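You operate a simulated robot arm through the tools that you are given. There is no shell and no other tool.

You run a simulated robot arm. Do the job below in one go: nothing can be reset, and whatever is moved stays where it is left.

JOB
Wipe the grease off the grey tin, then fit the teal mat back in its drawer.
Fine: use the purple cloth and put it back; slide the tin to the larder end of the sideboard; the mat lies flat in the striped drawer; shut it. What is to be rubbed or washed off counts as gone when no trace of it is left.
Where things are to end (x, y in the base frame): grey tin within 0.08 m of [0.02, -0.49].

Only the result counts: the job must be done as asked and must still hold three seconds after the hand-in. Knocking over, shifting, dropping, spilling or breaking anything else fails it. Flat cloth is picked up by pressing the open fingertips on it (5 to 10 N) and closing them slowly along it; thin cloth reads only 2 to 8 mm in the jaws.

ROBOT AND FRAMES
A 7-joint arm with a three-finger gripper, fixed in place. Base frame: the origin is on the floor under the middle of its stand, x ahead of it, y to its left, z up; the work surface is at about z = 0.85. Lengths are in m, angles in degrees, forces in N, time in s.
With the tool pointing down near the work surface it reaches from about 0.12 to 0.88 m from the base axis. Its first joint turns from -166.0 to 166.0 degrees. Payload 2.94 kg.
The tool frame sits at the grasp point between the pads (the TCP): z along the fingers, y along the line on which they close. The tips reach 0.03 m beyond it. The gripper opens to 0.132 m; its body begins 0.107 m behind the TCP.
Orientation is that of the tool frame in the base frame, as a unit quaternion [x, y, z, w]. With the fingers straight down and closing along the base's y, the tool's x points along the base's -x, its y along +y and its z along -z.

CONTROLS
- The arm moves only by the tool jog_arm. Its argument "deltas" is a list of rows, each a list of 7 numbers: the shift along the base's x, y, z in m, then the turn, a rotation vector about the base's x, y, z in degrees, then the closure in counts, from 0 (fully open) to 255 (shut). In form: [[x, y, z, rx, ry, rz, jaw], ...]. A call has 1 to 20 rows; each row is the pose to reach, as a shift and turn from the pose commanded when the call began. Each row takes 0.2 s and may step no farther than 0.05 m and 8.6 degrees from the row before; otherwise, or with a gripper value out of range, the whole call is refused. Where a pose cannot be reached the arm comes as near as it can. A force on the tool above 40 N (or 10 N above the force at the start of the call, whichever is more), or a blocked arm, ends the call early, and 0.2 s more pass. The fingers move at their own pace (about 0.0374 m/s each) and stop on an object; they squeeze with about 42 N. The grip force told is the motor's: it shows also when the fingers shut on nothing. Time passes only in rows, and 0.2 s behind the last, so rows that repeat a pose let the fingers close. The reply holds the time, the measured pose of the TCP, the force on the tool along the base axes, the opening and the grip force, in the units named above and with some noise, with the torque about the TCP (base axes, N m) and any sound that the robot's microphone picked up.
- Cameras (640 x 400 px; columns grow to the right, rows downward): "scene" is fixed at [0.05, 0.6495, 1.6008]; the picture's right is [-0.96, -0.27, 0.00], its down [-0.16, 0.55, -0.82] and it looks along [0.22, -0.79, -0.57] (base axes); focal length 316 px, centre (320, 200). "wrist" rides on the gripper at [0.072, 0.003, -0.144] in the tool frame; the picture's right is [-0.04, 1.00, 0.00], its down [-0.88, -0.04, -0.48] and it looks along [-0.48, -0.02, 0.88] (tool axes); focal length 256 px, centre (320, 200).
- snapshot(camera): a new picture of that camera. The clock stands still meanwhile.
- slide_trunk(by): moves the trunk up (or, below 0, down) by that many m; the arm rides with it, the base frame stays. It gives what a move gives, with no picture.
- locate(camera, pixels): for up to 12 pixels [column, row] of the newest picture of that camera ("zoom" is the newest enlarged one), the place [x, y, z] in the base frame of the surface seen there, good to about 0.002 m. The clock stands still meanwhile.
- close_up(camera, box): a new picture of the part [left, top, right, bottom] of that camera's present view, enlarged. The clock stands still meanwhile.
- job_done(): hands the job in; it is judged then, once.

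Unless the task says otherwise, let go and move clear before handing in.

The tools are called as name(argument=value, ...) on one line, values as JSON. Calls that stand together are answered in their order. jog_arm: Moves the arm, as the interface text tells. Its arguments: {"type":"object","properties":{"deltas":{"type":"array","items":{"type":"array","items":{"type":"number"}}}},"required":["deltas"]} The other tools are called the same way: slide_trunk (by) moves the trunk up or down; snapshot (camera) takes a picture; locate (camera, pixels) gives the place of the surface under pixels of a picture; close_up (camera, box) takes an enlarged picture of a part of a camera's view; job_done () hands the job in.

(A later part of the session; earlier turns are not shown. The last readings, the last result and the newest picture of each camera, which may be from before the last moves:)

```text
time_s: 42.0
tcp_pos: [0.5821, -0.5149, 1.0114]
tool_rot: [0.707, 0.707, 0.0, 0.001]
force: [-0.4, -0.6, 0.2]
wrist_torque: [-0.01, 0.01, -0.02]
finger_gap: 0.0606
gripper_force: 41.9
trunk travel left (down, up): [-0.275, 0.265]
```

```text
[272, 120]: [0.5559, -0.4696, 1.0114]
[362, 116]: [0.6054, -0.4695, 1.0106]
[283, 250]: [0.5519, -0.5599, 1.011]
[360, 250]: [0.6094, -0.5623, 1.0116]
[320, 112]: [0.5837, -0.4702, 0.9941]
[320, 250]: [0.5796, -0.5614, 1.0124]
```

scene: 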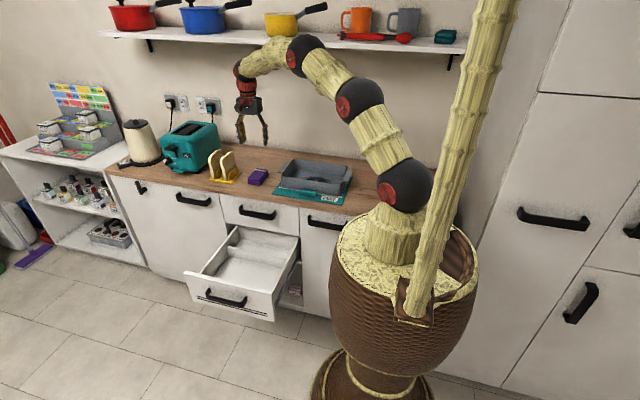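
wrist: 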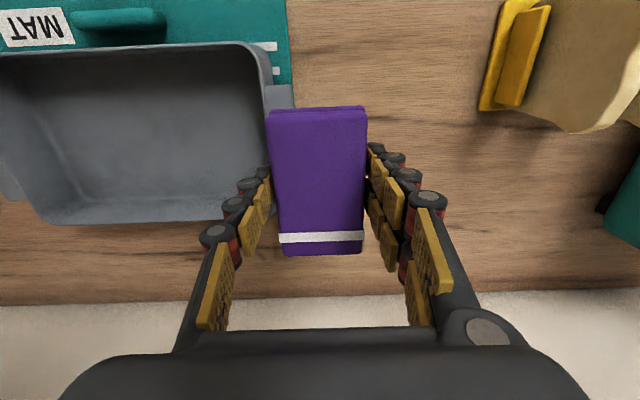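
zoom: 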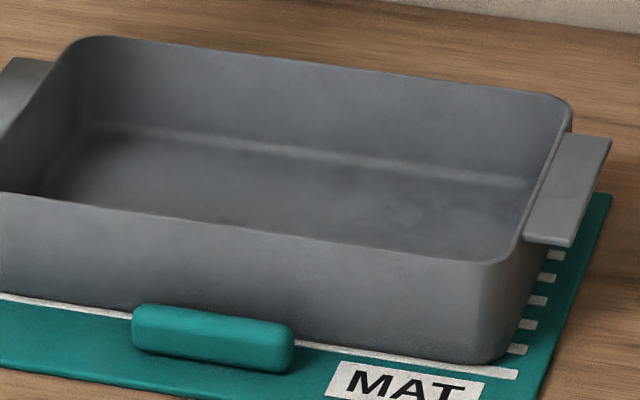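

The cloth has its centre at about TCP (-0.001, -0.001) and its top at TCP height. I'll carry it over its original spot and lower to just above the counter.

jog_arm(deltas=[[0.03, 0.018, 0, 0, 0, 0, 255], [0.06, 0.036, 0, 0, 0, 0, 255], [0.0765, 0.0464, 0, 0, 0, 0, 255], [0.0765, 0.0464, -0.03, 0, 0, 0, 255], [0.0765, 0.0464, -0.07, 0, 0, 0, 255], [0.0765, 0.0464, -0.105, 0, 0, 0, 255], [0.0765, 0.0464, -0.12, 0, 0, 0, 255], [0.0765, 0.0464, -0.126, 0, 0, 0, 255], [0.0765, 0.0464, -0.126, 0, 0, 0, 255]])

jog_arm(deltas=[[0, 0, -0.001, 0, 0, 0, 255], [0, 0, -0.002, 0, 0, 0, 255], [0, 0, -0.003, 0, 0, 0, 255], [0, 0, -0.003, 0, 0, 0, 255]])

```text
time_s: 44.0
tcp_pos: [0.656, -0.4667, 0.8849]
tool_rot: [0.707, 0.707, 0.0, 0.0]
force: [-0.5, -0.3, -0.7]
wrist_torque: [0.0, -0.01, -0.01]
finger_gap: 0.0605
gripper_force: 41.9
trunk travel left (down, up): [-0.275, 0.265]
```

```text
time_s: 45.0
tcp_pos: [0.6551, -0.4689, 0.8812]
tool_rot: [0.707, 0.707, 0.0, 0.0]
force: [0.8, -0.1, -0.8]
wrist_torque: [0.0, 0.0, -0.02]
finger_gap: 0.0605
gripper_force: 42.2
trunk travel left (down, up): [-0.275, 0.265]
```

Not touching yet. I'll shift x +0.002 and lower another 1–2 mm until contact.

jog_arm(deltas=[[0.002, 0, 0, 0, 0, 0, 255], [0.002, 0, -0.0007, 0, 0, 0, 255], [0.002, 0, -0.0012, 0, 0, 0, 255], [0.002, 0, -0.0012, 0, 0, 0, 255]])

```text
time_s: 46.0
tcp_pos: [0.658, -0.4681, 0.8803]
tool_rot: [0.707, 0.707, 0.001, 0.0]
force: [-0.7, 0.1, 4.2]
wrist_torque: [0.08, 0.0, -0.03]
finger_gap: 0.0608
gripper_force: 41.7
trunk travel left (down, up): [-0.275, 0.265]
```

Contact at 4.2 N — the cloth is on the counter. I'll open the fingers and rise straight up.

jog_arm(deltas=[[0, 0, 0.0003, 0, 0, 0, 130], [0, 0, 0.0003, 0, 0, 0, 110], [0, 0, 0.0003, 0, 0, 0, 95], [0, 0, 0.0003, 0, 0, 0, 80], [0, 0, 0.0003, 0, 0, 0, 80], [0, 0, 0.02, 0, 0, 0, 80], [0, 0, 0.06, 0, 0, 0, 80], [0, 0, 0.1, 0, 0, 0, 80], [0, 0, 0.15, 0, 0, 0, 80], [0, 0, 0.15, 0, 0, 0, 80]])

snapshot(camera="wrist")

snapshot(camera="scene")

```text
time_s: 48.2
tcp_pos: [0.6569, -0.4653, 1.0301]
tool_rot: [0.707, 0.707, 0.0, -0.001]
force: [-0.6, 0.1, -0.2]
wrist_torque: [-0.01, -0.01, 0.0]
finger_gap: 0.0905
gripper_force: 0.0
trunk travel left (down, up): [-0.275, 0.265]
```

```text
taken
```

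wrist: 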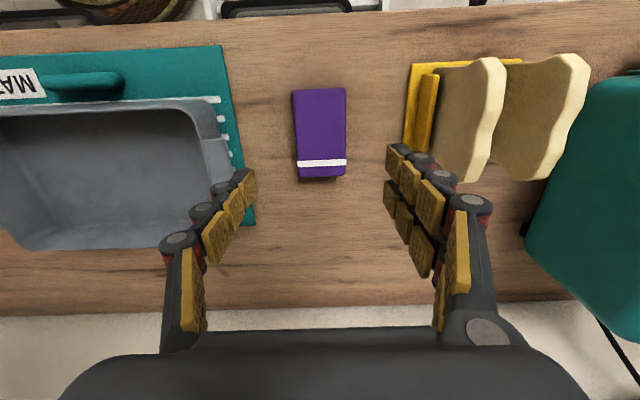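

```text
taken
```

scene: 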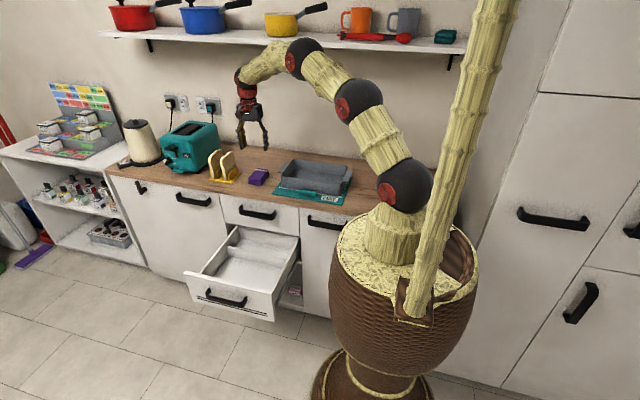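

The cloth lies back at px (320,130). I'll verify its position numerically, plus the tin's and mat's present edges and handles.

locate(camera="wrist", pixels=[[294, 95], [344, 92], [299, 173], [344, 171], [222, 48], [253, 224], [205, 100], [215, 145], [222, 205], [110, 80], [60, 84], [120, 240]])

close_up(camera="scene", box=[230, 150, 380, 220])

locate(camera="zoom", pixels=[[210, 125], [490, 160], [505, 175], [545, 180], [200, 190], [500, 240], [300, 185], [390, 210], [510, 190], [215, 170], [495, 195], [180, 130]])

```text
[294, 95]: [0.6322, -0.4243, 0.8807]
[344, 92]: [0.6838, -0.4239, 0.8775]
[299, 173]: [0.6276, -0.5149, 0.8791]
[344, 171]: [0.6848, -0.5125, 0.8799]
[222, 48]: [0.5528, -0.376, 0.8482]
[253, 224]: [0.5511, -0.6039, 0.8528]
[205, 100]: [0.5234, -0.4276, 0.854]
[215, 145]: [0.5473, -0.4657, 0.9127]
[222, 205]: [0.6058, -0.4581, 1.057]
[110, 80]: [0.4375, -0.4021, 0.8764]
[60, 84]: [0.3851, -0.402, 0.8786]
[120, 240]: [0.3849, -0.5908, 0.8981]
```

```text
4.27 times, centred on (305, 185) of scene
```

zoom: 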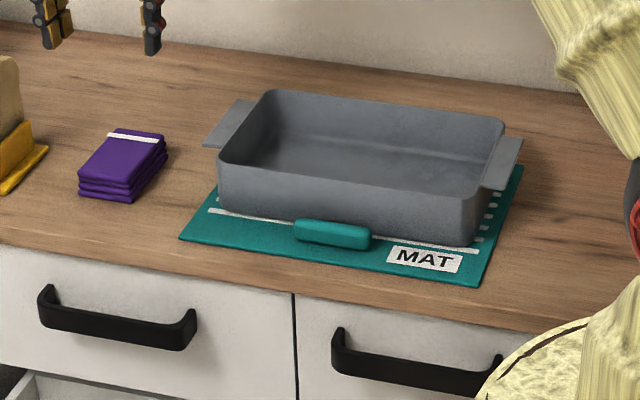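

```text
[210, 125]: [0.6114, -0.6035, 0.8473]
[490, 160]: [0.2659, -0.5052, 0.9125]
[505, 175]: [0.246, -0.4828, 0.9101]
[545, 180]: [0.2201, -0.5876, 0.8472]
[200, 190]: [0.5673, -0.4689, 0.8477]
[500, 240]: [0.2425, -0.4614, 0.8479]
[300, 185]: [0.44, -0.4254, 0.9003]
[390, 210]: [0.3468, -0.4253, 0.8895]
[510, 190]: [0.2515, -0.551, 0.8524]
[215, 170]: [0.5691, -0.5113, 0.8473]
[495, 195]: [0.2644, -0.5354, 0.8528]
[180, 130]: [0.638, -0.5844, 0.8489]
```

The cloth is back at x 0.629–0.685, y -0.515 to -0.424, matching its start. Next the tin: its right tab spans x 0.532–0.557 at z 0.912, so I'll bring the open fingers over that end wall to straddle it.

jog_arm(deltas=[[-0.03, -0.01, 0.01, 0, 0, 0, 90], [-0.07, -0.025, 0.01, 0, 0, 0, 100], [-0.1145, -0.043, 0.01, 0, 0, 0, 100], [-0.1145, -0.043, 0.01, 0, 0, 0, 100], [-0.1145, -0.043, 0.01, 0, 0, 0, 100]])

snapshot(camera="wrist")

```text
time_s: 49.4
tcp_pos: [0.5437, -0.5101, 1.0412]
tool_rot: [0.707, 0.707, 0.0, 0.0]
force: [0.7, 0.2, -0.5]
wrist_torque: [0.01, -0.02, 0.01]
finger_gap: 0.0803
gripper_force: 0.1
trunk travel left (down, up): [-0.275, 0.265]
```

```text
taken
```

wrist: 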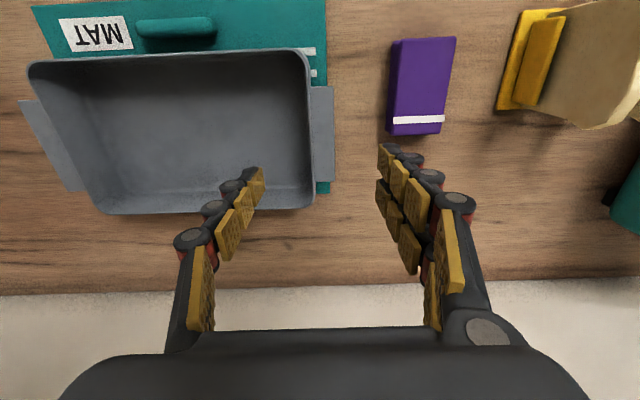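

The fingers straddle the tin's right end wall and tab (px 322,130) with the pair between the tab and the cloth. I'll lower so the tips are inside the tin, clear of its floor.

jog_arm(deltas=[[0, 0, -0.04, 0, 0, 0, 100], [0, 0, -0.08, 0, 0, 0, 100], [0, 0, -0.11, 0, 0, 0, 100], [0, 0, -0.125, 0, 0, 0, 100], [0, 0, -0.136, 0, 0, 0, 100], [0, 0, -0.136, 0, 0, 0, 100]])

snapshot(camera="wrist")

close_up(camera="scene", box=[230, 130, 370, 220])

```text
time_s: 50.8
tcp_pos: [0.5423, -0.5103, 0.9058]
tool_rot: [0.707, 0.707, 0.0, 0.0]
force: [-0.4, -0.5, 1.2]
wrist_torque: [0.0, -0.02, 0.02]
finger_gap: 0.0804
gripper_force: 0.1
trunk travel left (down, up): [-0.275, 0.265]
```

```text
taken
```

wrist: 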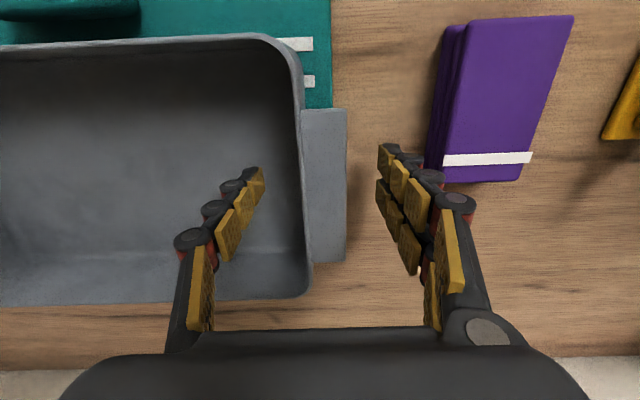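

```text
4.44 times, centred on (300, 175) of scene
```

zoom: 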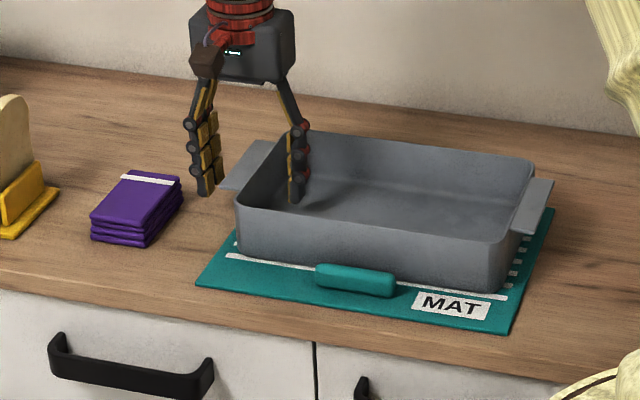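

Straddling is good. I'll narrow the gap to about 0.05 m (no squeeze) and begin pushing in -x, then check whether the mat follows.

jog_arm(deltas=[[0, 0, 0, 0, 0, 0, 130], [0, 0, 0, 0, 0, 0, 160], [0, 0, 0, 0, 0, 0, 160], [0, 0, 0, 0, 0, 0, 160], [-0.008, 0, 0, 0, 0, 0, 160], [-0.014, 0, 0, 0, 0, 0, 160], [-0.022, 0, 0, 0, 0, 0, 160], [-0.032, 0, 0, 0, 0, 0, 160], [-0.042, 0, 0, 0, 0, 0, 160], [-0.052, 0, 0, 0, 0, 0, 160], [-0.062, 0, 0, 0, 0, 0, 160], [-0.072, 0, 0, 0, 0, 0, 160]])

close_up(camera="scene", box=[230, 130, 370, 220])

snapshot(camera="wrist")

```text
time_s: 53.4
tcp_pos: [0.4715, -0.5106, 0.9031]
tool_rot: [0.707, 0.708, 0.0, -0.001]
force: [1.8, 0.1, 0.4]
wrist_torque: [-0.05, -0.01, 0.01]
finger_gap: 0.0515
gripper_force: 1.6
trunk travel left (down, up): [-0.275, 0.265]
```

```text
4.44 times, centred on (300, 175) of scene
```

zoom: 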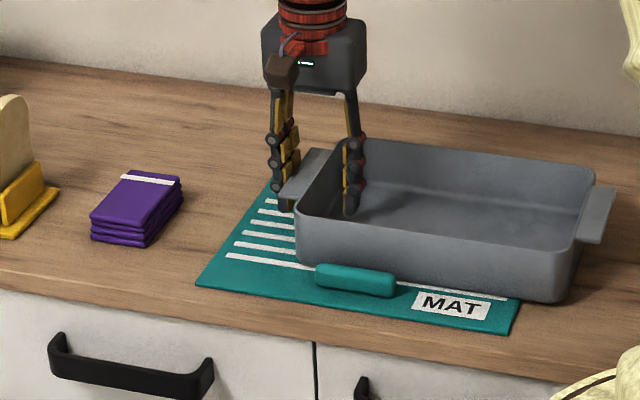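

```text
taken
```

wrist: 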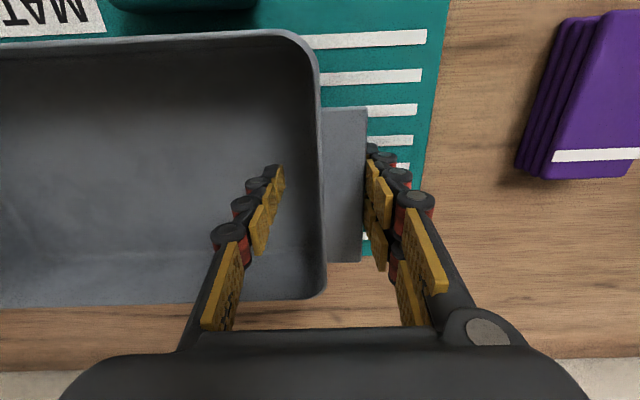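

The mat stays put while the tin slides (1.8 N). I'll continue the push by 0.32 m, gently.

jog_arm(deltas=[[-0.01, 0, 0, 0, 0, 0, 160], [-0.02, 0, 0, 0, 0, 0, 160], [-0.03, 0, 0, 0, 0, 0, 160], [-0.04, 0, 0, 0, 0, 0, 160], [-0.05, 0, 0, 0, 0, 0, 160], [-0.06, 0, 0, 0, 0, 0, 160], [-0.07, 0, 0, 0, 0, 0, 160], [-0.08, 0, 0, 0, 0, 0, 160], [-0.09, 0, 0, 0, 0, 0, 160], [-0.1, 0, 0, 0, 0, 0, 160], [-0.11, 0, 0, 0, 0, 0, 160], [-0.12, 0, 0, 0, 0, 0, 160], [-0.13, 0, 0, 0, 0, 0, 160], [-0.14, 0, 0, 0, 0, 0, 160], [-0.15, 0, 0, 0, 0, 0, 160], [-0.16, 0, 0, 0, 0, 0, 160]])

snapshot(camera="scene")

snapshot(camera="wrist")

```text
time_s: 56.8
tcp_pos: [0.3117, -0.5107, 0.9048]
tool_rot: [0.707, 0.707, 0.0, 0.001]
force: [1.8, -0.3, 1.0]
wrist_torque: [0.02, 0.0, 0.0]
finger_gap: 0.0505
gripper_force: 1.0
trunk travel left (down, up): [-0.275, 0.265]
```

```text
taken
```

scene: 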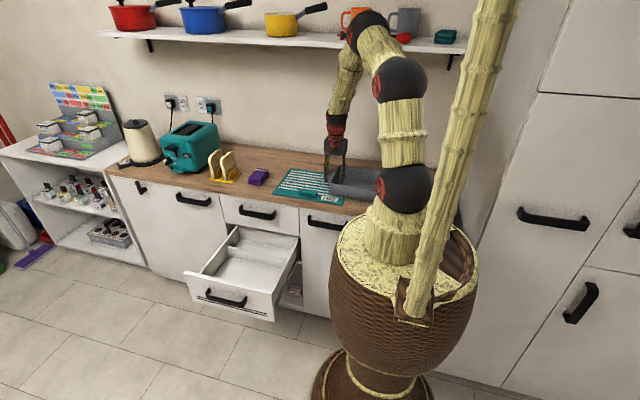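

```text
taken
```

wrist: 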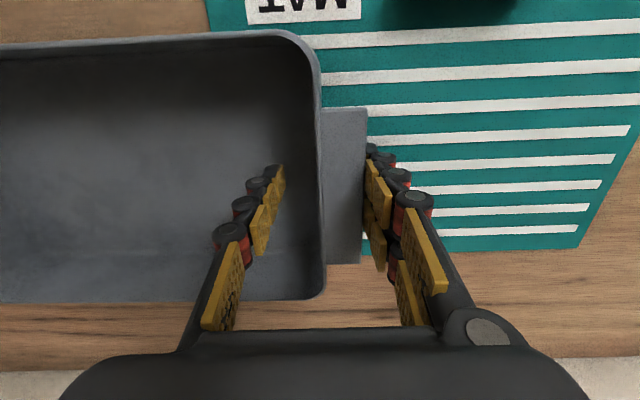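

The tin slides smoothly with the mat still in place. Before going further I'll check how close the arm's elbow (scene px 370,25) is to the shelf and mugs.

locate(camera="scene", pixels=[[370, 18], [358, 35], [345, 70], [395, 75], [337, 120], [410, 20], [345, 18], [450, 35], [380, 45]])

close_up(camera="scene", box=[300, 0, 480, 112])

```text
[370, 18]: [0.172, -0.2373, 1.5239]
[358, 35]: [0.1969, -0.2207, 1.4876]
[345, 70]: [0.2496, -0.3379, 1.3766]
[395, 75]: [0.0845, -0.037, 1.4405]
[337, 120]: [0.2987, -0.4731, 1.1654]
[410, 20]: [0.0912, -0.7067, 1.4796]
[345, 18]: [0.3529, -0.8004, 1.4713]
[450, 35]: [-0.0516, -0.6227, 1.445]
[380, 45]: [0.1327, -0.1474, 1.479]
```

```text
3.56 times, centred on (390, 56) of scene
```

zoom: 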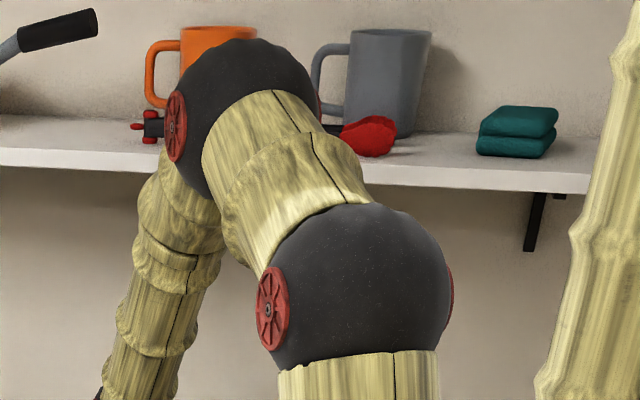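

The elbow is around y -0.24 to -0.35, well ahead of the shelf (y -0.56). I'll finish the push.

jog_arm(deltas=[[-0.01, 0, 0, 0, 0, 0, 160], [-0.02, 0, 0, 0, 0, 0, 160], [-0.03, 0, 0, 0, 0, 0, 160], [-0.04, 0, 0, 0, 0, 0, 160], [-0.05, 0, 0, 0, 0, 0, 160], [-0.06, 0, 0, 0, 0, 0, 160], [-0.07, 0, 0, 0, 0, 0, 160], [-0.08, 0, 0, 0, 0, 0, 160], [-0.09, 0, 0, 0, 0, 0, 160], [-0.1, 0, 0, 0, 0, 0, 160], [-0.11, 0.002, 0, 0, 0, 0, 160], [-0.12, 0.004, 0, 0, 0, 0, 160], [-0.13, 0.006, 0, 0, 0, 0, 160], [-0.14, 0.008, 0, 0, 0, 0, 160], [-0.15, 0.01, 0, 0, 0, 0, 160], [-0.159, 0.01, 0, 0, 0, 0, 160], [-0.159, 0.01, 0, 0, 0, 0, 160]])

snapshot(camera="scene")

snapshot(camera="wrist")

```text
time_s: 60.4
tcp_pos: [0.1515, -0.5014, 0.9053]
tool_rot: [0.707, 0.707, -0.001, 0.0]
force: [0.3, -0.5, 0.5]
wrist_torque: [-0.02, -0.02, 0.03]
finger_gap: 0.0502
gripper_force: 1.2
trunk travel left (down, up): [-0.275, 0.265]
```

```text
taken
```

scene: 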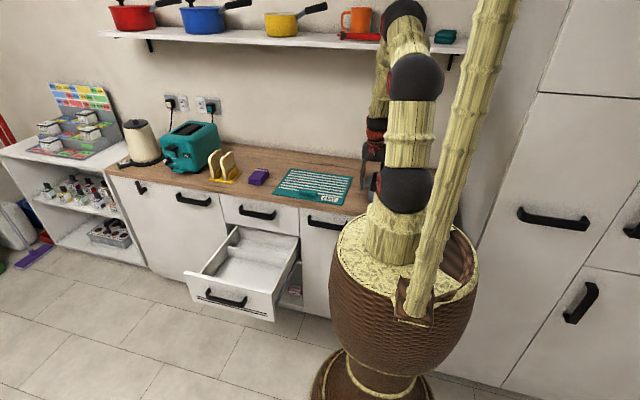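

```text
taken
```

wrist: 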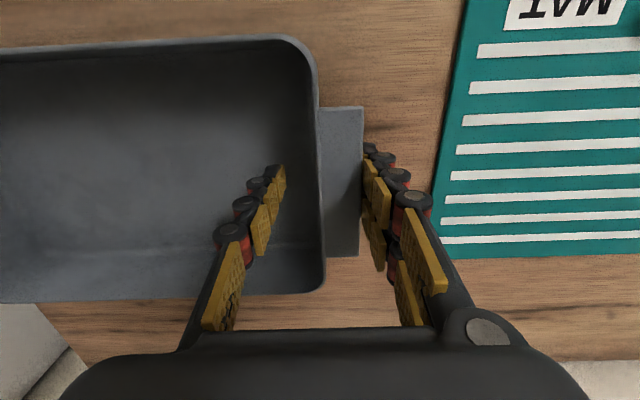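

The tin is off the mat at the larder end. I'll measure it before withdrawing.

locate(camera="wrist", pixels=[[360, 150], [318, 70], [322, 270], [300, 45], [305, 290], [150, 38], [20, 60], [40, 330], [452, 60], [435, 245]])

```text
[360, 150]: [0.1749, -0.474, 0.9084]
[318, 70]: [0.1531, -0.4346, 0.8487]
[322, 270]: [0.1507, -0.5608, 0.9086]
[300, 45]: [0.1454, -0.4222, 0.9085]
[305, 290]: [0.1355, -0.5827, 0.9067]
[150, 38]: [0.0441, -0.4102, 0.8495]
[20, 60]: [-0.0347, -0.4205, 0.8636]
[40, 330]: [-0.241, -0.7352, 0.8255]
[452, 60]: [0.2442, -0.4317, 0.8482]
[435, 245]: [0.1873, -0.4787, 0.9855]
```

The tin's centre is about (0.018, -0.502), well within tolerance. I'll back off slightly and rise clear.

jog_arm(deltas=[[0.006, 0, 0, 0, 0, 0, 160], [0.006, 0, 0.02, 0, 0, 0, 160], [0.006, 0, 0.06, 0, 0, 0, 160], [0.006, 0, 0.1, 0, 0, 0, 160], [0.006, 0, 0.14, 0, 0, 0, 120], [0.046, 0, 0.16, 0, 0, 0, 90], [0.086, 0.01, 0.16, 0, 0, 0, 90], [0.126, 0.02, 0.16, 0, 0, 0, 90], [0.166, 0.03, 0.16, 0, 0, 0, 90], [0.206, 0.04, 0.16, 0, 0, 0, 90], [0.24, 0.05, 0.16, 0, 0, 0, 90], [0.24, 0.05, 0.16, 0, 0, 0, 90]])

snapshot(camera="wrist")

snapshot(camera="scene")

close_up(camera="scene", box=[180, 160, 360, 330])

```text
time_s: 63.0
tcp_pos: [0.3919, -0.4488, 1.0643]
tool_rot: [0.708, 0.707, 0.0, 0.0]
force: [-0.3, -0.3, -0.5]
wrist_torque: [0.04, 0.0, -0.04]
finger_gap: 0.0854
gripper_force: 0.0
trunk travel left (down, up): [-0.275, 0.265]
```

```text
taken
```

wrist: 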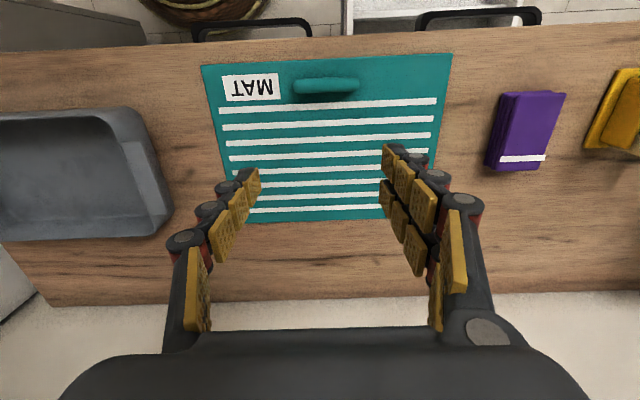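

```text
taken
```

scene: 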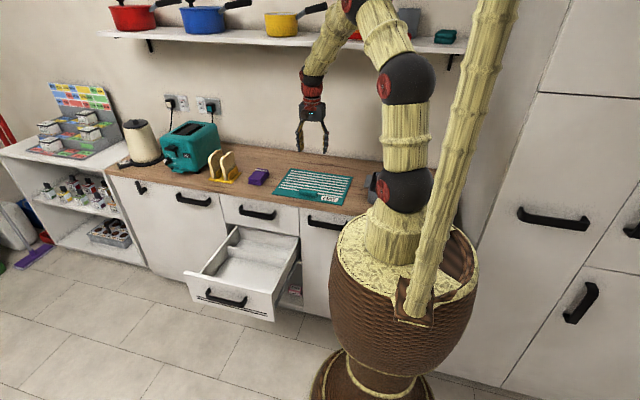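

```text
2.35 times, centred on (270, 245) of scene
```

zoom: 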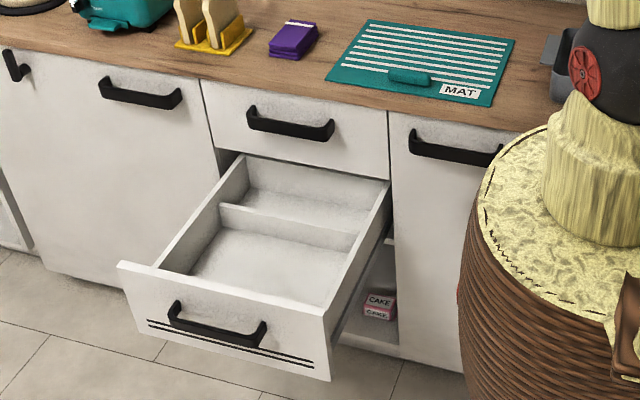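

The mat (wrist px 325,135) is uncovered, with a raised handle at (325,85). Now I'll measure the drawer's inside, divider and front panel precisely.

locate(camera="zoom", pixels=[[222, 208], [352, 248], [218, 230], [340, 265], [245, 160], [385, 185], [245, 185], [372, 208], [125, 265], [328, 312], [165, 268], [325, 300]])

locate(camera="zoom", pixels=[[185, 268], [320, 303], [260, 280], [280, 235], [285, 225], [270, 205], [240, 285], [200, 262], [215, 330], [265, 340], [178, 308], [338, 310]])

locate(camera="wrist", pixels=[[203, 68], [451, 56], [293, 84], [358, 84], [325, 75], [325, 93], [235, 222], [300, 84], [345, 25], [420, 20], [540, 20], [325, 84]])

```text
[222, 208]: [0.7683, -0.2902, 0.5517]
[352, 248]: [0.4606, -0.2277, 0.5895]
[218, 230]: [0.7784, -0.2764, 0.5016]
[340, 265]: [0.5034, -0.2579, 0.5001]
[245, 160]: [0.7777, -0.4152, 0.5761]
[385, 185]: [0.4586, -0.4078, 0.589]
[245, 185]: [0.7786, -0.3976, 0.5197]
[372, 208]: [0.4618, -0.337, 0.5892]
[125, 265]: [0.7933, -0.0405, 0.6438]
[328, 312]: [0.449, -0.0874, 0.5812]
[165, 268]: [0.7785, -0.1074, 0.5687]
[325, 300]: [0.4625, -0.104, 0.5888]
```

```text
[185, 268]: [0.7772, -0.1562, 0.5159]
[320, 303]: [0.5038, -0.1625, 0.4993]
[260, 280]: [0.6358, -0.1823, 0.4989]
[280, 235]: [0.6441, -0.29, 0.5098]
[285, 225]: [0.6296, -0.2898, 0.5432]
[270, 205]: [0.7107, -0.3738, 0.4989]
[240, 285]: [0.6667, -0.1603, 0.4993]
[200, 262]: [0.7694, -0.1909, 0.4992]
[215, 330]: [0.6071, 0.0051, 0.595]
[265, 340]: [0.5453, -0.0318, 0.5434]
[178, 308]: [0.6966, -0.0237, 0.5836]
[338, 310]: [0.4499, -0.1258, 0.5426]
```

```text
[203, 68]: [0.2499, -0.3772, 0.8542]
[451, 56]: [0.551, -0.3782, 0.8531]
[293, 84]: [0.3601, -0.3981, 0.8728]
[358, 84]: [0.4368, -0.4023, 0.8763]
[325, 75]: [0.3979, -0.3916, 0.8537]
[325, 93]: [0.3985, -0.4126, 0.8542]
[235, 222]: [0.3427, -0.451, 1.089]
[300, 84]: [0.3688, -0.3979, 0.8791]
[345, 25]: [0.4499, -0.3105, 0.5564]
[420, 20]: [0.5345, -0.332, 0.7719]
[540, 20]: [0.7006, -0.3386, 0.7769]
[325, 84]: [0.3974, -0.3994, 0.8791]
```

The drawer's front compartment is about x 0.466–0.778, y -0.29 to -0.05, so the 0.30 x 0.227 m mat fits in its present orientation with ~6 mm to spare each side. I need the gripper's own dimensions to judge clearance to the front panel (top z 0.644), so I'll measure the gripper and panel in enlarged views.

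close_up(camera="scene", box=[285, 65, 345, 165])

locate(camera="zoom", pixels=[[300, 150], [320, 200], [270, 200], [360, 200], [270, 240], [370, 240], [285, 300], [360, 300], [290, 330], [365, 335], [320, 170], [300, 180]])

```text
4.00 times, centred on (315, 115) of scene
```

zoom: 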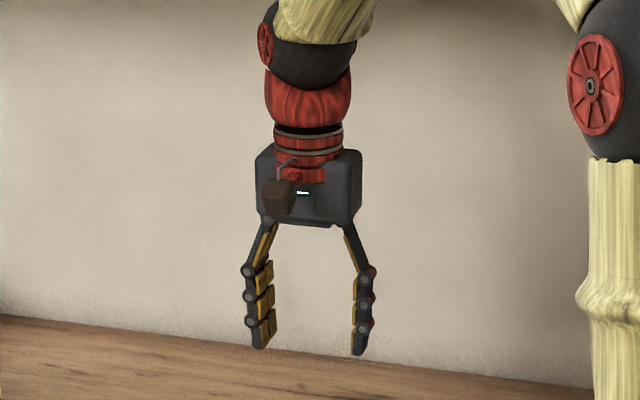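

```text
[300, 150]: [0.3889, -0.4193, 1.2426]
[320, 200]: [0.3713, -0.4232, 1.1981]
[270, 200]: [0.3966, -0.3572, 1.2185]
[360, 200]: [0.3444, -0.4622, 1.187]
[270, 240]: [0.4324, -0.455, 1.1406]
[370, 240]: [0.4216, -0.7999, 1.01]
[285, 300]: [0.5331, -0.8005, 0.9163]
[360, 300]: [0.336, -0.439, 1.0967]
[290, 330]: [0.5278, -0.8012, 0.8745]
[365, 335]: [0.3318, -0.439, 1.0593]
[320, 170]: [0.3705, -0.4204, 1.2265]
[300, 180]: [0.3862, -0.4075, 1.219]
```

The gripper's palm is about ±0.05 m along the closing line and ±0.03 m across, so gripping the mat's handle by its ends (closing along x) keeps the palm and fingers off the front panel. Before that, I'll move over the drawer for a precise look.

jog_arm(deltas=[[0.02, 0.035, 0, 0, 0, 0, 90], [0.04, 0.07, 0, 0, 0, 0, 90], [0.06, 0.105, 0, 0, 0, 0, 90], [0.08, 0.14, -0.01, 0, 0, 0, 90], [0.1, 0.175, -0.02, 0, 0, 0, 90], [0.12, 0.21, -0.03, 0, 0, 0, 90], [0.14, 0.245, -0.045, 0, 0, 0, 90], [0.16, 0.28, -0.06, 0, 0, 0, 90], [0.175, 0.315, -0.075, 0, 0, 0, 90], [0.19, 0.35, -0.09, 0, 0, 0, 90], [0.205, 0.385, -0.11, 0, 0, 0, 90], [0.218, 0.42, -0.13, 0, 0, 0, 90], [0.228, 0.449, -0.15, 0, 0, 0, 90], [0.228, 0.449, -0.15, 0, 0, 0, 90]])

snapshot(camera="wrist")

snapshot(camera="scene")

```text
time_s: 66.0
tcp_pos: [0.6202, -0.0033, 0.9162]
tool_rot: [0.706, 0.708, 0.0, -0.001]
force: [0.6, 0.5, -0.2]
wrist_torque: [0.01, 0.04, 0.0]
finger_gap: 0.0853
gripper_force: 0.1
trunk travel left (down, up): [-0.275, 0.265]
```

```text
taken
```

wrist: 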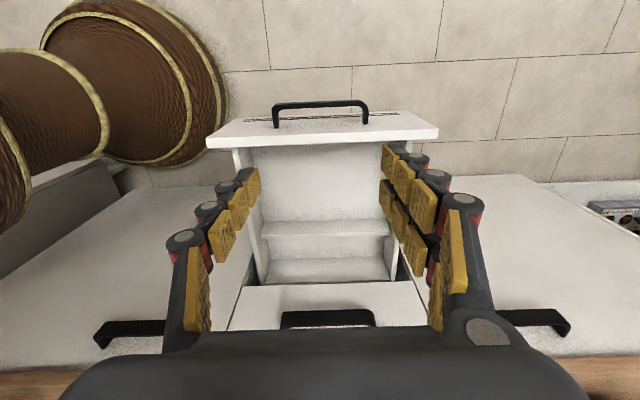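

```text
taken
```

scene: 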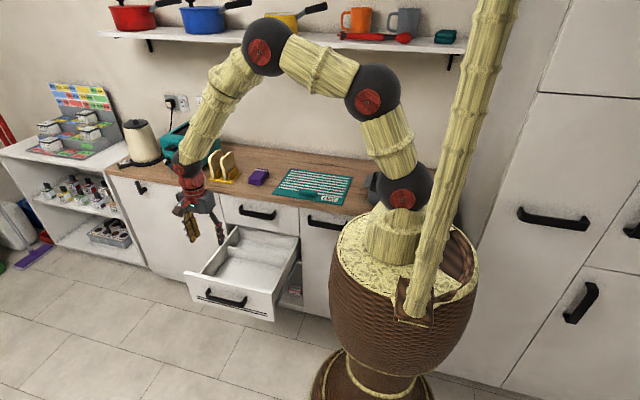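

The drawer is in view (px 235–440, 110–290). I'll open the fingers out of the way and take an enlarged picture for precise measuring.

jog_arm(deltas=[[0, 0, 0, 0, 0, 0, 0], [0, 0, 0, 0, 0, 0, 0], [0, 0, 0, 0, 0, 0, 0], [0, 0, 0, 0, 0, 0, 0]])

close_up(camera="wrist", box=[200, 90, 450, 300])

```text
time_s: 67.0
tcp_pos: [0.6201, -0.0023, 0.9158]
tool_rot: [0.707, 0.708, 0.001, 0.0]
force: [0.6, 0.0, 1.1]
wrist_torque: [-0.01, -0.04, 0.02]
finger_gap: 0.1317
gripper_force: 0.0
trunk travel left (down, up): [-0.275, 0.265]
```

```text
1.90 times, centred on (325, 195) of wrist
```

zoom: 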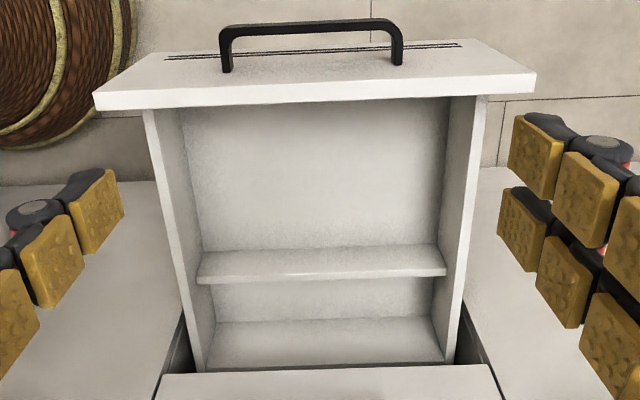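

Clear view now. I'll locate the inner edges of the front compartment.

locate(camera="zoom", pixels=[[192, 180], [200, 180], [185, 180], [444, 180], [450, 180], [437, 180], [320, 110], [320, 103], [320, 240], [320, 250], [320, 262], [320, 280]])

locate(camera="zoom", pixels=[[168, 180], [160, 180], [466, 180], [460, 180], [210, 230], [430, 230], [220, 120], [420, 120], [320, 90], [120, 102], [520, 88], [320, 330]])

```text
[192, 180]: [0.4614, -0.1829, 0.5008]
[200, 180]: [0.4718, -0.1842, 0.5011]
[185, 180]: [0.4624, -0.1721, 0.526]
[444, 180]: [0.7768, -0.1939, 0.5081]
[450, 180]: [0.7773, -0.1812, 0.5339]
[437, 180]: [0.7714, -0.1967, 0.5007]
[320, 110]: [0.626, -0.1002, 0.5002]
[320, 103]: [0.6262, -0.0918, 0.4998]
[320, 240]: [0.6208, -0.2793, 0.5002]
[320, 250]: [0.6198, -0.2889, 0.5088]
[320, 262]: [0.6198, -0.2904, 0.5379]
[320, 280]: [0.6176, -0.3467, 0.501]
```

```text
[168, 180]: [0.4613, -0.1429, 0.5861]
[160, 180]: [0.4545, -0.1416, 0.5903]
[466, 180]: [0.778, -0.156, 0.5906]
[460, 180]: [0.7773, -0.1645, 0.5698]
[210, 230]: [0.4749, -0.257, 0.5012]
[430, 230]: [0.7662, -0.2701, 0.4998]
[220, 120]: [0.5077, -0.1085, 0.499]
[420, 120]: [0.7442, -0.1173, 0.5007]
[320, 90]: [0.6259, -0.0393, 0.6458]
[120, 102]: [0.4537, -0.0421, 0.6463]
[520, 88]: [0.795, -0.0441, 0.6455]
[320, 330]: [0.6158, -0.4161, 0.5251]
```

Compartment inner width is x 0.4615–0.7775, divider face y -0.290. I'll pin down the front panel's inner edge and recheck the mat's outline from the last data.

locate(camera="zoom", pixels=[[320, 100], [320, 98], [320, 96], [320, 84], [320, 81], [320, 78], [320, 101], [320, 102], [225, 60], [400, 55], [315, 28], [170, 105]])

```text
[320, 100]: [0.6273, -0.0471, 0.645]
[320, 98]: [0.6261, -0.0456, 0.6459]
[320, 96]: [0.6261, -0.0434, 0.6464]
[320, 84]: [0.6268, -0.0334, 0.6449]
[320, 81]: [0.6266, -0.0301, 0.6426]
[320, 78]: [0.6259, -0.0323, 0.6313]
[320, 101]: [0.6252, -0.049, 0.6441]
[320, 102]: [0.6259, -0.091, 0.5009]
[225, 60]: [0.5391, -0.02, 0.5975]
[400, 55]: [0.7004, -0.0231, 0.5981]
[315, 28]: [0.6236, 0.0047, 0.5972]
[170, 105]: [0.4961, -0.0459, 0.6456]
```

Panel inner face is y -0.049, top z 0.6455; so the mat's target centre is about (0.6195, -0.170), with ~7 mm slack all round. To give the arm reach into the drawer, I'll raise the arm 0.2 m and lower the trunk 0.2 m here in free space.

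jog_arm(deltas=[[0, 0, 0.04, 0, 0, 0, 0], [0, 0, 0.08, 0, 0, 0, 0], [0, 0, 0.12, 0, 0, 0, 0], [0, 0, 0.16, 0, 0, 0, 0], [0, 0, 0.2, 0, 0, 0, 40], [0, 0, 0.2, 0, 0, 0, 50], [0, 0, 0.2, 0, 0, 0, 50]])

slide_trunk(by=-0.2)

snapshot(camera="scene")

```text
time_s: 68.6
tcp_pos: [0.62, 0.0007, 1.1152]
tool_rot: [0.707, 0.707, 0.0, 0.0]
force: [-0.4, 0.5, -0.5]
wrist_torque: [0.0, 0.01, -0.01]
finger_gap: 0.1061
gripper_force: 0.0
trunk travel left (down, up): [-0.275, 0.265]
```

```text
time_s: 70.8
tcp_pos: [0.6196, 0.0002, 0.9167]
tool_rot: [0.708, 0.706, 0.001, 0.0]
force: [0.0, 0.4, -0.2]
wrist_torque: [0.0, 0.03, 0.03]
finger_gap: 0.1061
gripper_force: 0.0
trunk travel left (down, up): [-0.075, 0.465]
```

```text
taken
```

scene: 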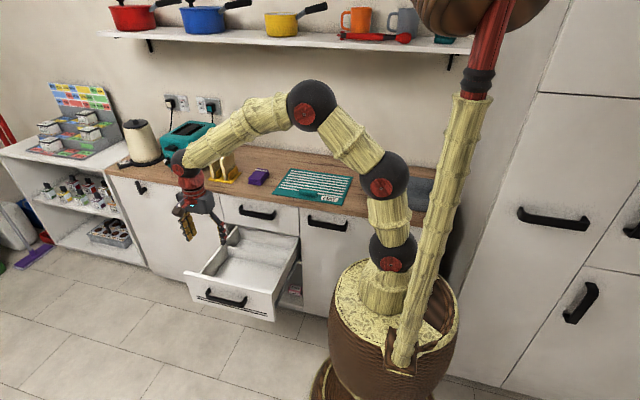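

The trunk is down with the arm free. I'll move above the mat's handle at (0.399, -0.400), with an 8° lean so the palm sits back from the handle.

jog_arm(deltas=[[0, -0.02, 0.04, 0, 0, 0, 50], [-0.01, -0.05, 0.07, 0, 0, 0, 50], [-0.03, -0.085, 0.09, 0, 0, 0, 50], [-0.05, -0.12, 0.1, 1, 0, 0, 50], [-0.07, -0.155, 0.1, 2, 0, 0, 50], [-0.09, -0.19, 0.1, 3, 0, 0, 50], [-0.11, -0.225, 0.1, 4, 0, 0, 50], [-0.13, -0.26, 0.1, 5, 0, 0, 50], [-0.15, -0.295, 0.1, 6, 0, 0, 50], [-0.17, -0.33, 0.1, 7, 0, 0, 50], [-0.19, -0.36, 0.1, 8, 0, 0, 50], [-0.21, -0.385, 0.1, 8, 0, 0, 50], [-0.2205, -0.4, 0.1, 8, 0, 0, 50], [-0.2205, -0.4, 0.1, 8, 0, 0, 50]])

snapshot(camera="wrist")

```text
time_s: 73.8
tcp_pos: [0.3982, -0.4001, 1.015]
tool_rot: [0.705, 0.706, 0.049, -0.049]
force: [-0.2, 0.0, -0.6]
wrist_torque: [0.05, 0.0, 0.0]
finger_gap: 0.1063
gripper_force: 0.1
trunk travel left (down, up): [-0.075, 0.465]
```

```text
taken
```

wrist: 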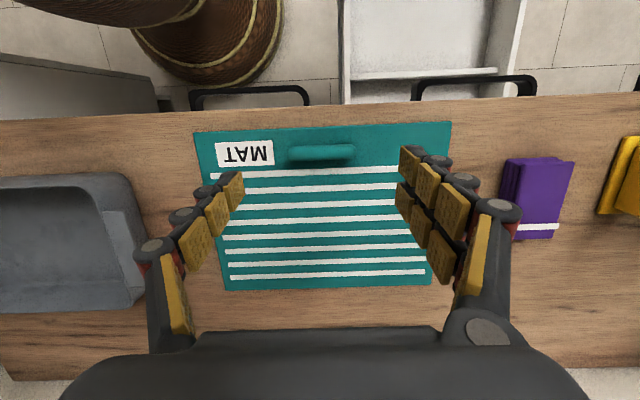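

The lean is as intended (tool z toward +y). I'll measure the handle and mat corners precisely from here.

close_up(camera="wrist", box=[180, 110, 470, 300])

locate(camera="zoom", pixels=[[240, 90], [245, 90], [384, 86], [378, 86], [315, 78], [315, 84], [315, 104], [32, 52], [596, 32], [95, 390], [550, 385], [310, 92]])

```text
2.11 times, centred on (325, 205) of wrist
```

zoom: 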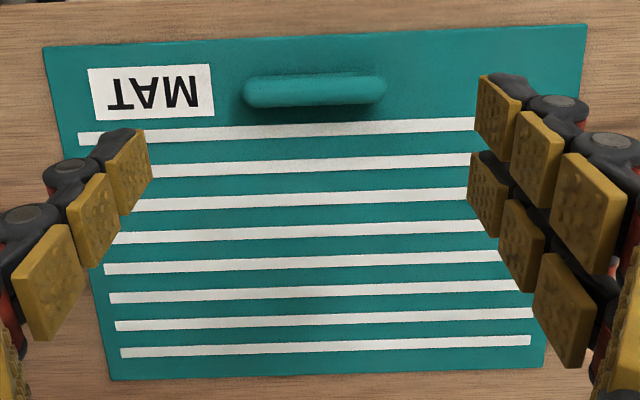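

```text
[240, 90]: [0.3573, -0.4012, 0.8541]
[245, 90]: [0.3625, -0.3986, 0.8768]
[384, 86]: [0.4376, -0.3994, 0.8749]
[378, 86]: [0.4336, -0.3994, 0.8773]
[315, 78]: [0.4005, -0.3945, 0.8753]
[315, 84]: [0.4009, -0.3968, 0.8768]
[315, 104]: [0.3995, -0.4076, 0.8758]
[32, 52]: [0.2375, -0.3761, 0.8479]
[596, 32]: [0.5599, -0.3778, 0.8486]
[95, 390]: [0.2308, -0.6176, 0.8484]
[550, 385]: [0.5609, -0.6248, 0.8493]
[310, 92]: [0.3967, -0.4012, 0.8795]
```

Handle spans x 0.359–0.440 centred at (0.3995, -0.401), top z 0.8795. I'll get the mat corners exactly.

locate(camera="zoom", pixels=[[48, 51], [583, 29], [114, 376], [541, 363], [46, 60], [320, 40], [320, 370], [320, 375], [584, 60], [330, 36]])

```text
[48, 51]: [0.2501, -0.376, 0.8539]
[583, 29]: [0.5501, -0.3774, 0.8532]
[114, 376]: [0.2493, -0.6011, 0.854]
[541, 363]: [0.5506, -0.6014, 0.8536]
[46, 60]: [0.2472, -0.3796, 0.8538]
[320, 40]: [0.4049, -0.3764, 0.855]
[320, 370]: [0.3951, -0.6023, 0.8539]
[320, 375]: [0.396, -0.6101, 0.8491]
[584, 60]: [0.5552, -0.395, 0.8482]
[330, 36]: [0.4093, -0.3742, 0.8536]
```

Mat centre is (0.400, -0.489); handle-to-centre offset (0, -0.088). I'll lower the open fingers around the handle's ends until the tips nearly touch the mat.

jog_arm(deltas=[[0.001, -0.0034, -0.04, 0, 0, 0, 50], [0.001, -0.0034, -0.08, 0, 0, 0, 50], [0.001, -0.0034, -0.105, 0, 0, 0, 50], [0.001, -0.0034, -0.118, 0, 0, 0, 50], [0.001, -0.0034, -0.124, 0, 0, 0, 50], [0.001, -0.0034, -0.126, 0, 0, 0, 50], [0.001, -0.0034, -0.126, 0, 0, 0, 50]])

snapshot(camera="wrist")

close_up(camera="scene", box=[260, 140, 380, 215])

```text
time_s: 75.4
tcp_pos: [0.3994, -0.4049, 0.8899]
tool_rot: [0.706, 0.705, 0.05, -0.049]
force: [-0.3, -0.7, -0.9]
wrist_torque: [0.01, -0.01, 0.0]
finger_gap: 0.1062
gripper_force: 0.1
trunk travel left (down, up): [-0.075, 0.465]
```

```text
taken
```

wrist: 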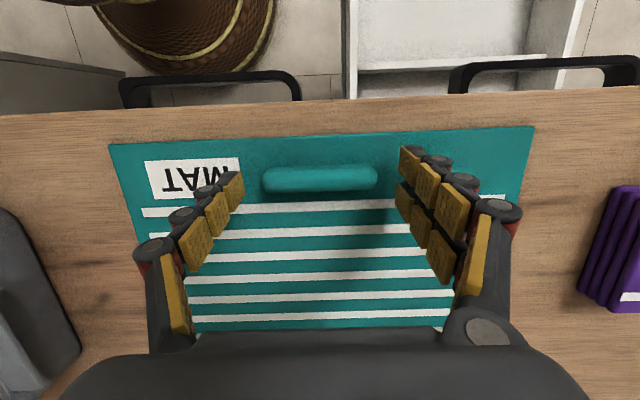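

```text
5.33 times, centred on (320, 178) of scene
```

zoom: 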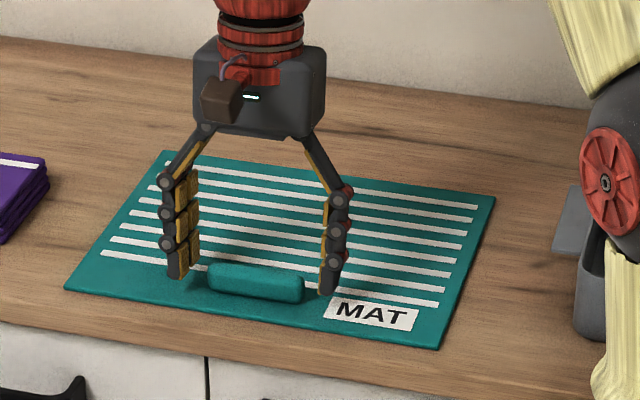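

The handle (px 320,180) lies between the single finger and the pair. I'll go 2 mm lower and close slowly.

jog_arm(deltas=[[0, 0.001, -0.002, 0, 0, 0, 50], [0, 0.001, -0.002, 0, 0, 0, 65], [0, 0.001, -0.002, 0, 0, 0, 80], [0, 0.001, -0.002, 0, 0, 0, 90], [0, 0.001, -0.002, 0, 0, 0, 100], [0, 0.001, -0.002, 0, 0, 0, 115], [0, 0.001, -0.002, 0, 0, 0, 150], [0, 0.001, -0.002, 0, 0, 0, 255], [0, 0.001, -0.002, 0, 0, 0, 255], [0, 0.001, -0.002, 0, 0, 0, 255]])

snapshot(camera="wrist")

```text
time_s: 77.6
tcp_pos: [0.4, -0.4027, 0.8874]
tool_rot: [0.705, 0.706, 0.049, -0.05]
force: [-1.7, -0.1, 2.3]
wrist_torque: [-0.03, 0.25, 0.05]
finger_gap: 0.0792
gripper_force: 41.9
trunk travel left (down, up): [-0.075, 0.465]
```

```text
taken
```

wrist: 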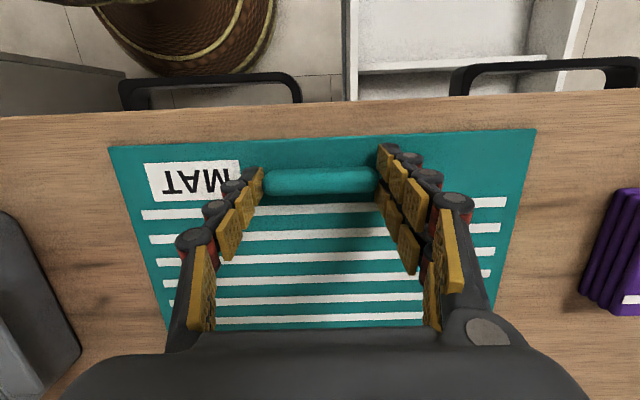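

The handle is gripped at 0.079 m with 42 N. I'll lift slowly by 2 cm and watch for droop.

jog_arm(deltas=[[0, 0, 0.004, 0, 0, 0, 255], [0, 0, 0.008, 0, 0, 0, 255], [0, 0, 0.012, 0, 0, 0, 255], [0, 0, 0.016, 0, 0, 0, 255], [0, 0, 0.02, 0, 0, 0, 255], [0, 0, 0.02, 0, 0, 0, 255]])

snapshot(camera="wrist")

close_up(camera="scene", box=[260, 140, 380, 215])

```text
time_s: 79.0
tcp_pos: [0.3993, -0.4031, 0.9071]
tool_rot: [0.705, 0.705, 0.049, -0.05]
force: [-0.6, 0.5, -1.7]
wrist_torque: [0.17, 0.01, -0.02]
finger_gap: 0.0792
gripper_force: 42.2
trunk travel left (down, up): [-0.075, 0.465]
```

```text
taken
```

wrist: 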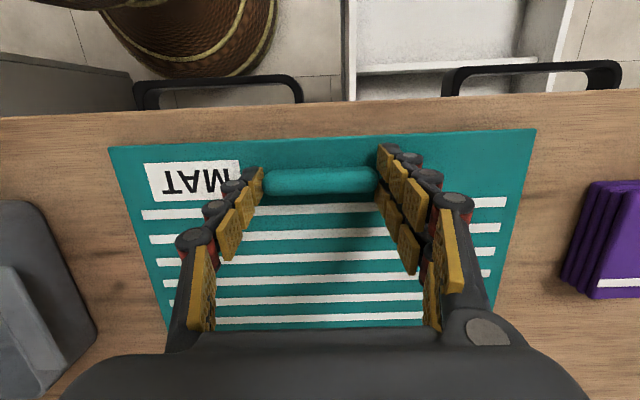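

```text
5.33 times, centred on (320, 178) of scene
```

zoom: 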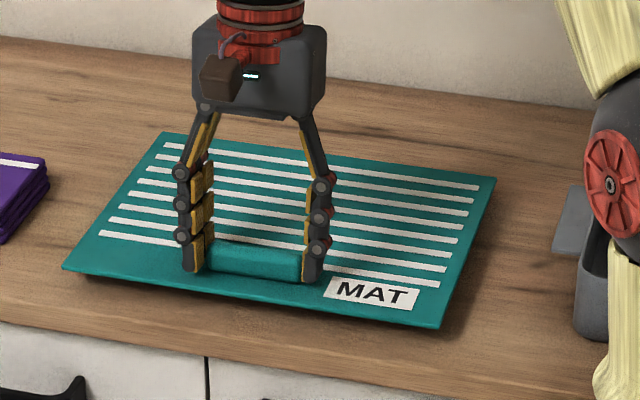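

The mat lifts rigid and level (about 1.7–2 N). I'll verify its flatness in numbers.

locate(camera="wrist", pixels=[[115, 150], [530, 135], [250, 322], [400, 318], [320, 145], [320, 315], [180, 300], [480, 290], [530, 160], [155, 250]])

```text
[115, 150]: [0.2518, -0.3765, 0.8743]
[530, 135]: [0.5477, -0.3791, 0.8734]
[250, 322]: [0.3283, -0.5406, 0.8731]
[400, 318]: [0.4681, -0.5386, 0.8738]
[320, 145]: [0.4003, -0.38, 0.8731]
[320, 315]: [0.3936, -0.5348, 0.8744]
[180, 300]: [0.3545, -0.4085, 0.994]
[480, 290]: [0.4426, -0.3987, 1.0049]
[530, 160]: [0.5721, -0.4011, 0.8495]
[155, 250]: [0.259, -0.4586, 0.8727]
```

The mat is level (z 0.873–0.874 at all corners). Before carrying it over I'll check how far the upper drawer's handle sticks out, since the mat's back edge will pass near it.

close_up(camera="scene", box=[220, 190, 300, 250])

locate(camera="zoom", pixels=[[160, 125], [300, 185], [430, 190], [300, 160], [200, 165], [50, 80], [440, 230], [320, 110]])

```text
6.67 times, centred on (260, 220) of scene
```

zoom: 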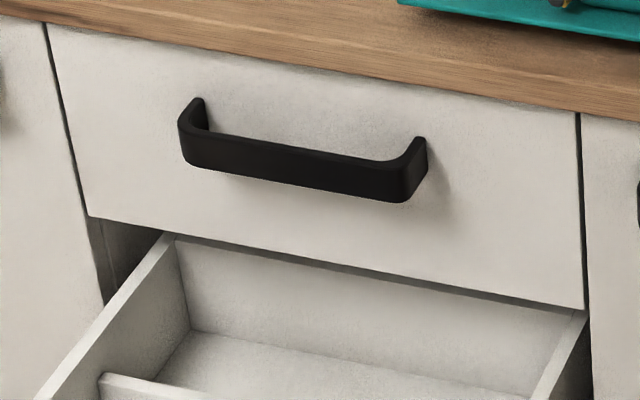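

```text
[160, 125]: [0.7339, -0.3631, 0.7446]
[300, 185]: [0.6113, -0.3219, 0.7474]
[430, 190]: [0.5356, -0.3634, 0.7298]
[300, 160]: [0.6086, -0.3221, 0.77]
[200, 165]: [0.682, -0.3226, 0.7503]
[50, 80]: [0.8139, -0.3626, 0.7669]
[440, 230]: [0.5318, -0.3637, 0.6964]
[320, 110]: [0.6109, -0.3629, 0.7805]
```

The upper handle reaches only y -0.322, clear of the mat's path. I'll raise the mat and carry it diagonally to above the drawer.

jog_arm(deltas=[[0, 0, 0.03, 0, 0, 0, 255], [0, 0, 0.06, 0, 0, 0, 255], [0, 0, 0.09, 0, 0, 0, 255], [0.013, 0.02, 0.095, 0, 0, 0, 255], [0.029, 0.045, 0.095, 0, 0, 0, 255], [0.045, 0.07, 0.095, 0, 0, 0, 255], [0.061, 0.095, 0.095, 0, 0, 0, 255], [0.077, 0.12, 0.095, 0, 0, 0, 255], [0.093, 0.145, 0.095, 0, 0, 0, 255], [0.109, 0.17, 0.095, 0, 0, 0, 255], [0.125, 0.195, 0.095, 0, 0, 0, 255], [0.141, 0.22, 0.095, 0, 0, 0, 255], [0.157, 0.245, 0.095, 0, 0, 0, 255], [0.173, 0.27, 0.095, 0, 0, 0, 255], [0.189, 0.29, 0.095, 0, 0, 0, 255], [0.205, 0.31, 0.095, 0, 0, 0, 255], [0.215, 0.32, 0.095, 0, 0, 0, 255], [0.22, 0.33, 0.095, 0, 0, 0, 255], [0.22, 0.33, 0.095, 0, 0, 0, 255]])

snapshot(camera="wrist")

snapshot(camera="scene")

```text
time_s: 83.0
tcp_pos: [0.6208, -0.0725, 1.0023]
tool_rot: [0.705, 0.705, 0.049, -0.05]
force: [-0.3, 0.4, -1.8]
wrist_torque: [0.2, 0.0, -0.03]
finger_gap: 0.0795
gripper_force: 42.1
trunk travel left (down, up): [-0.075, 0.465]
```

```text
taken
```

wrist: 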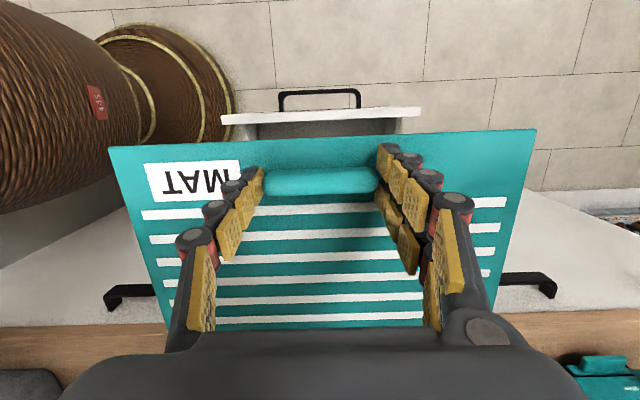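

```text
taken
```

scene: 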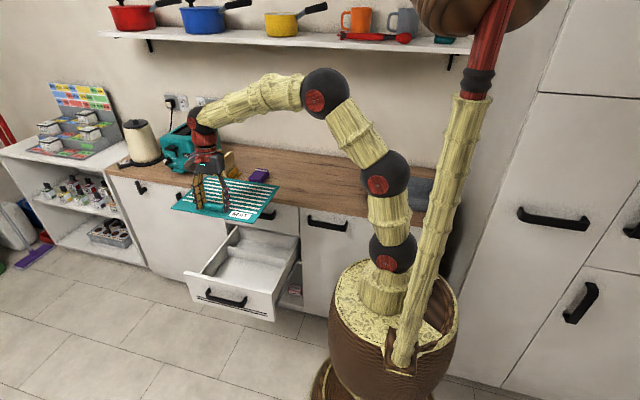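

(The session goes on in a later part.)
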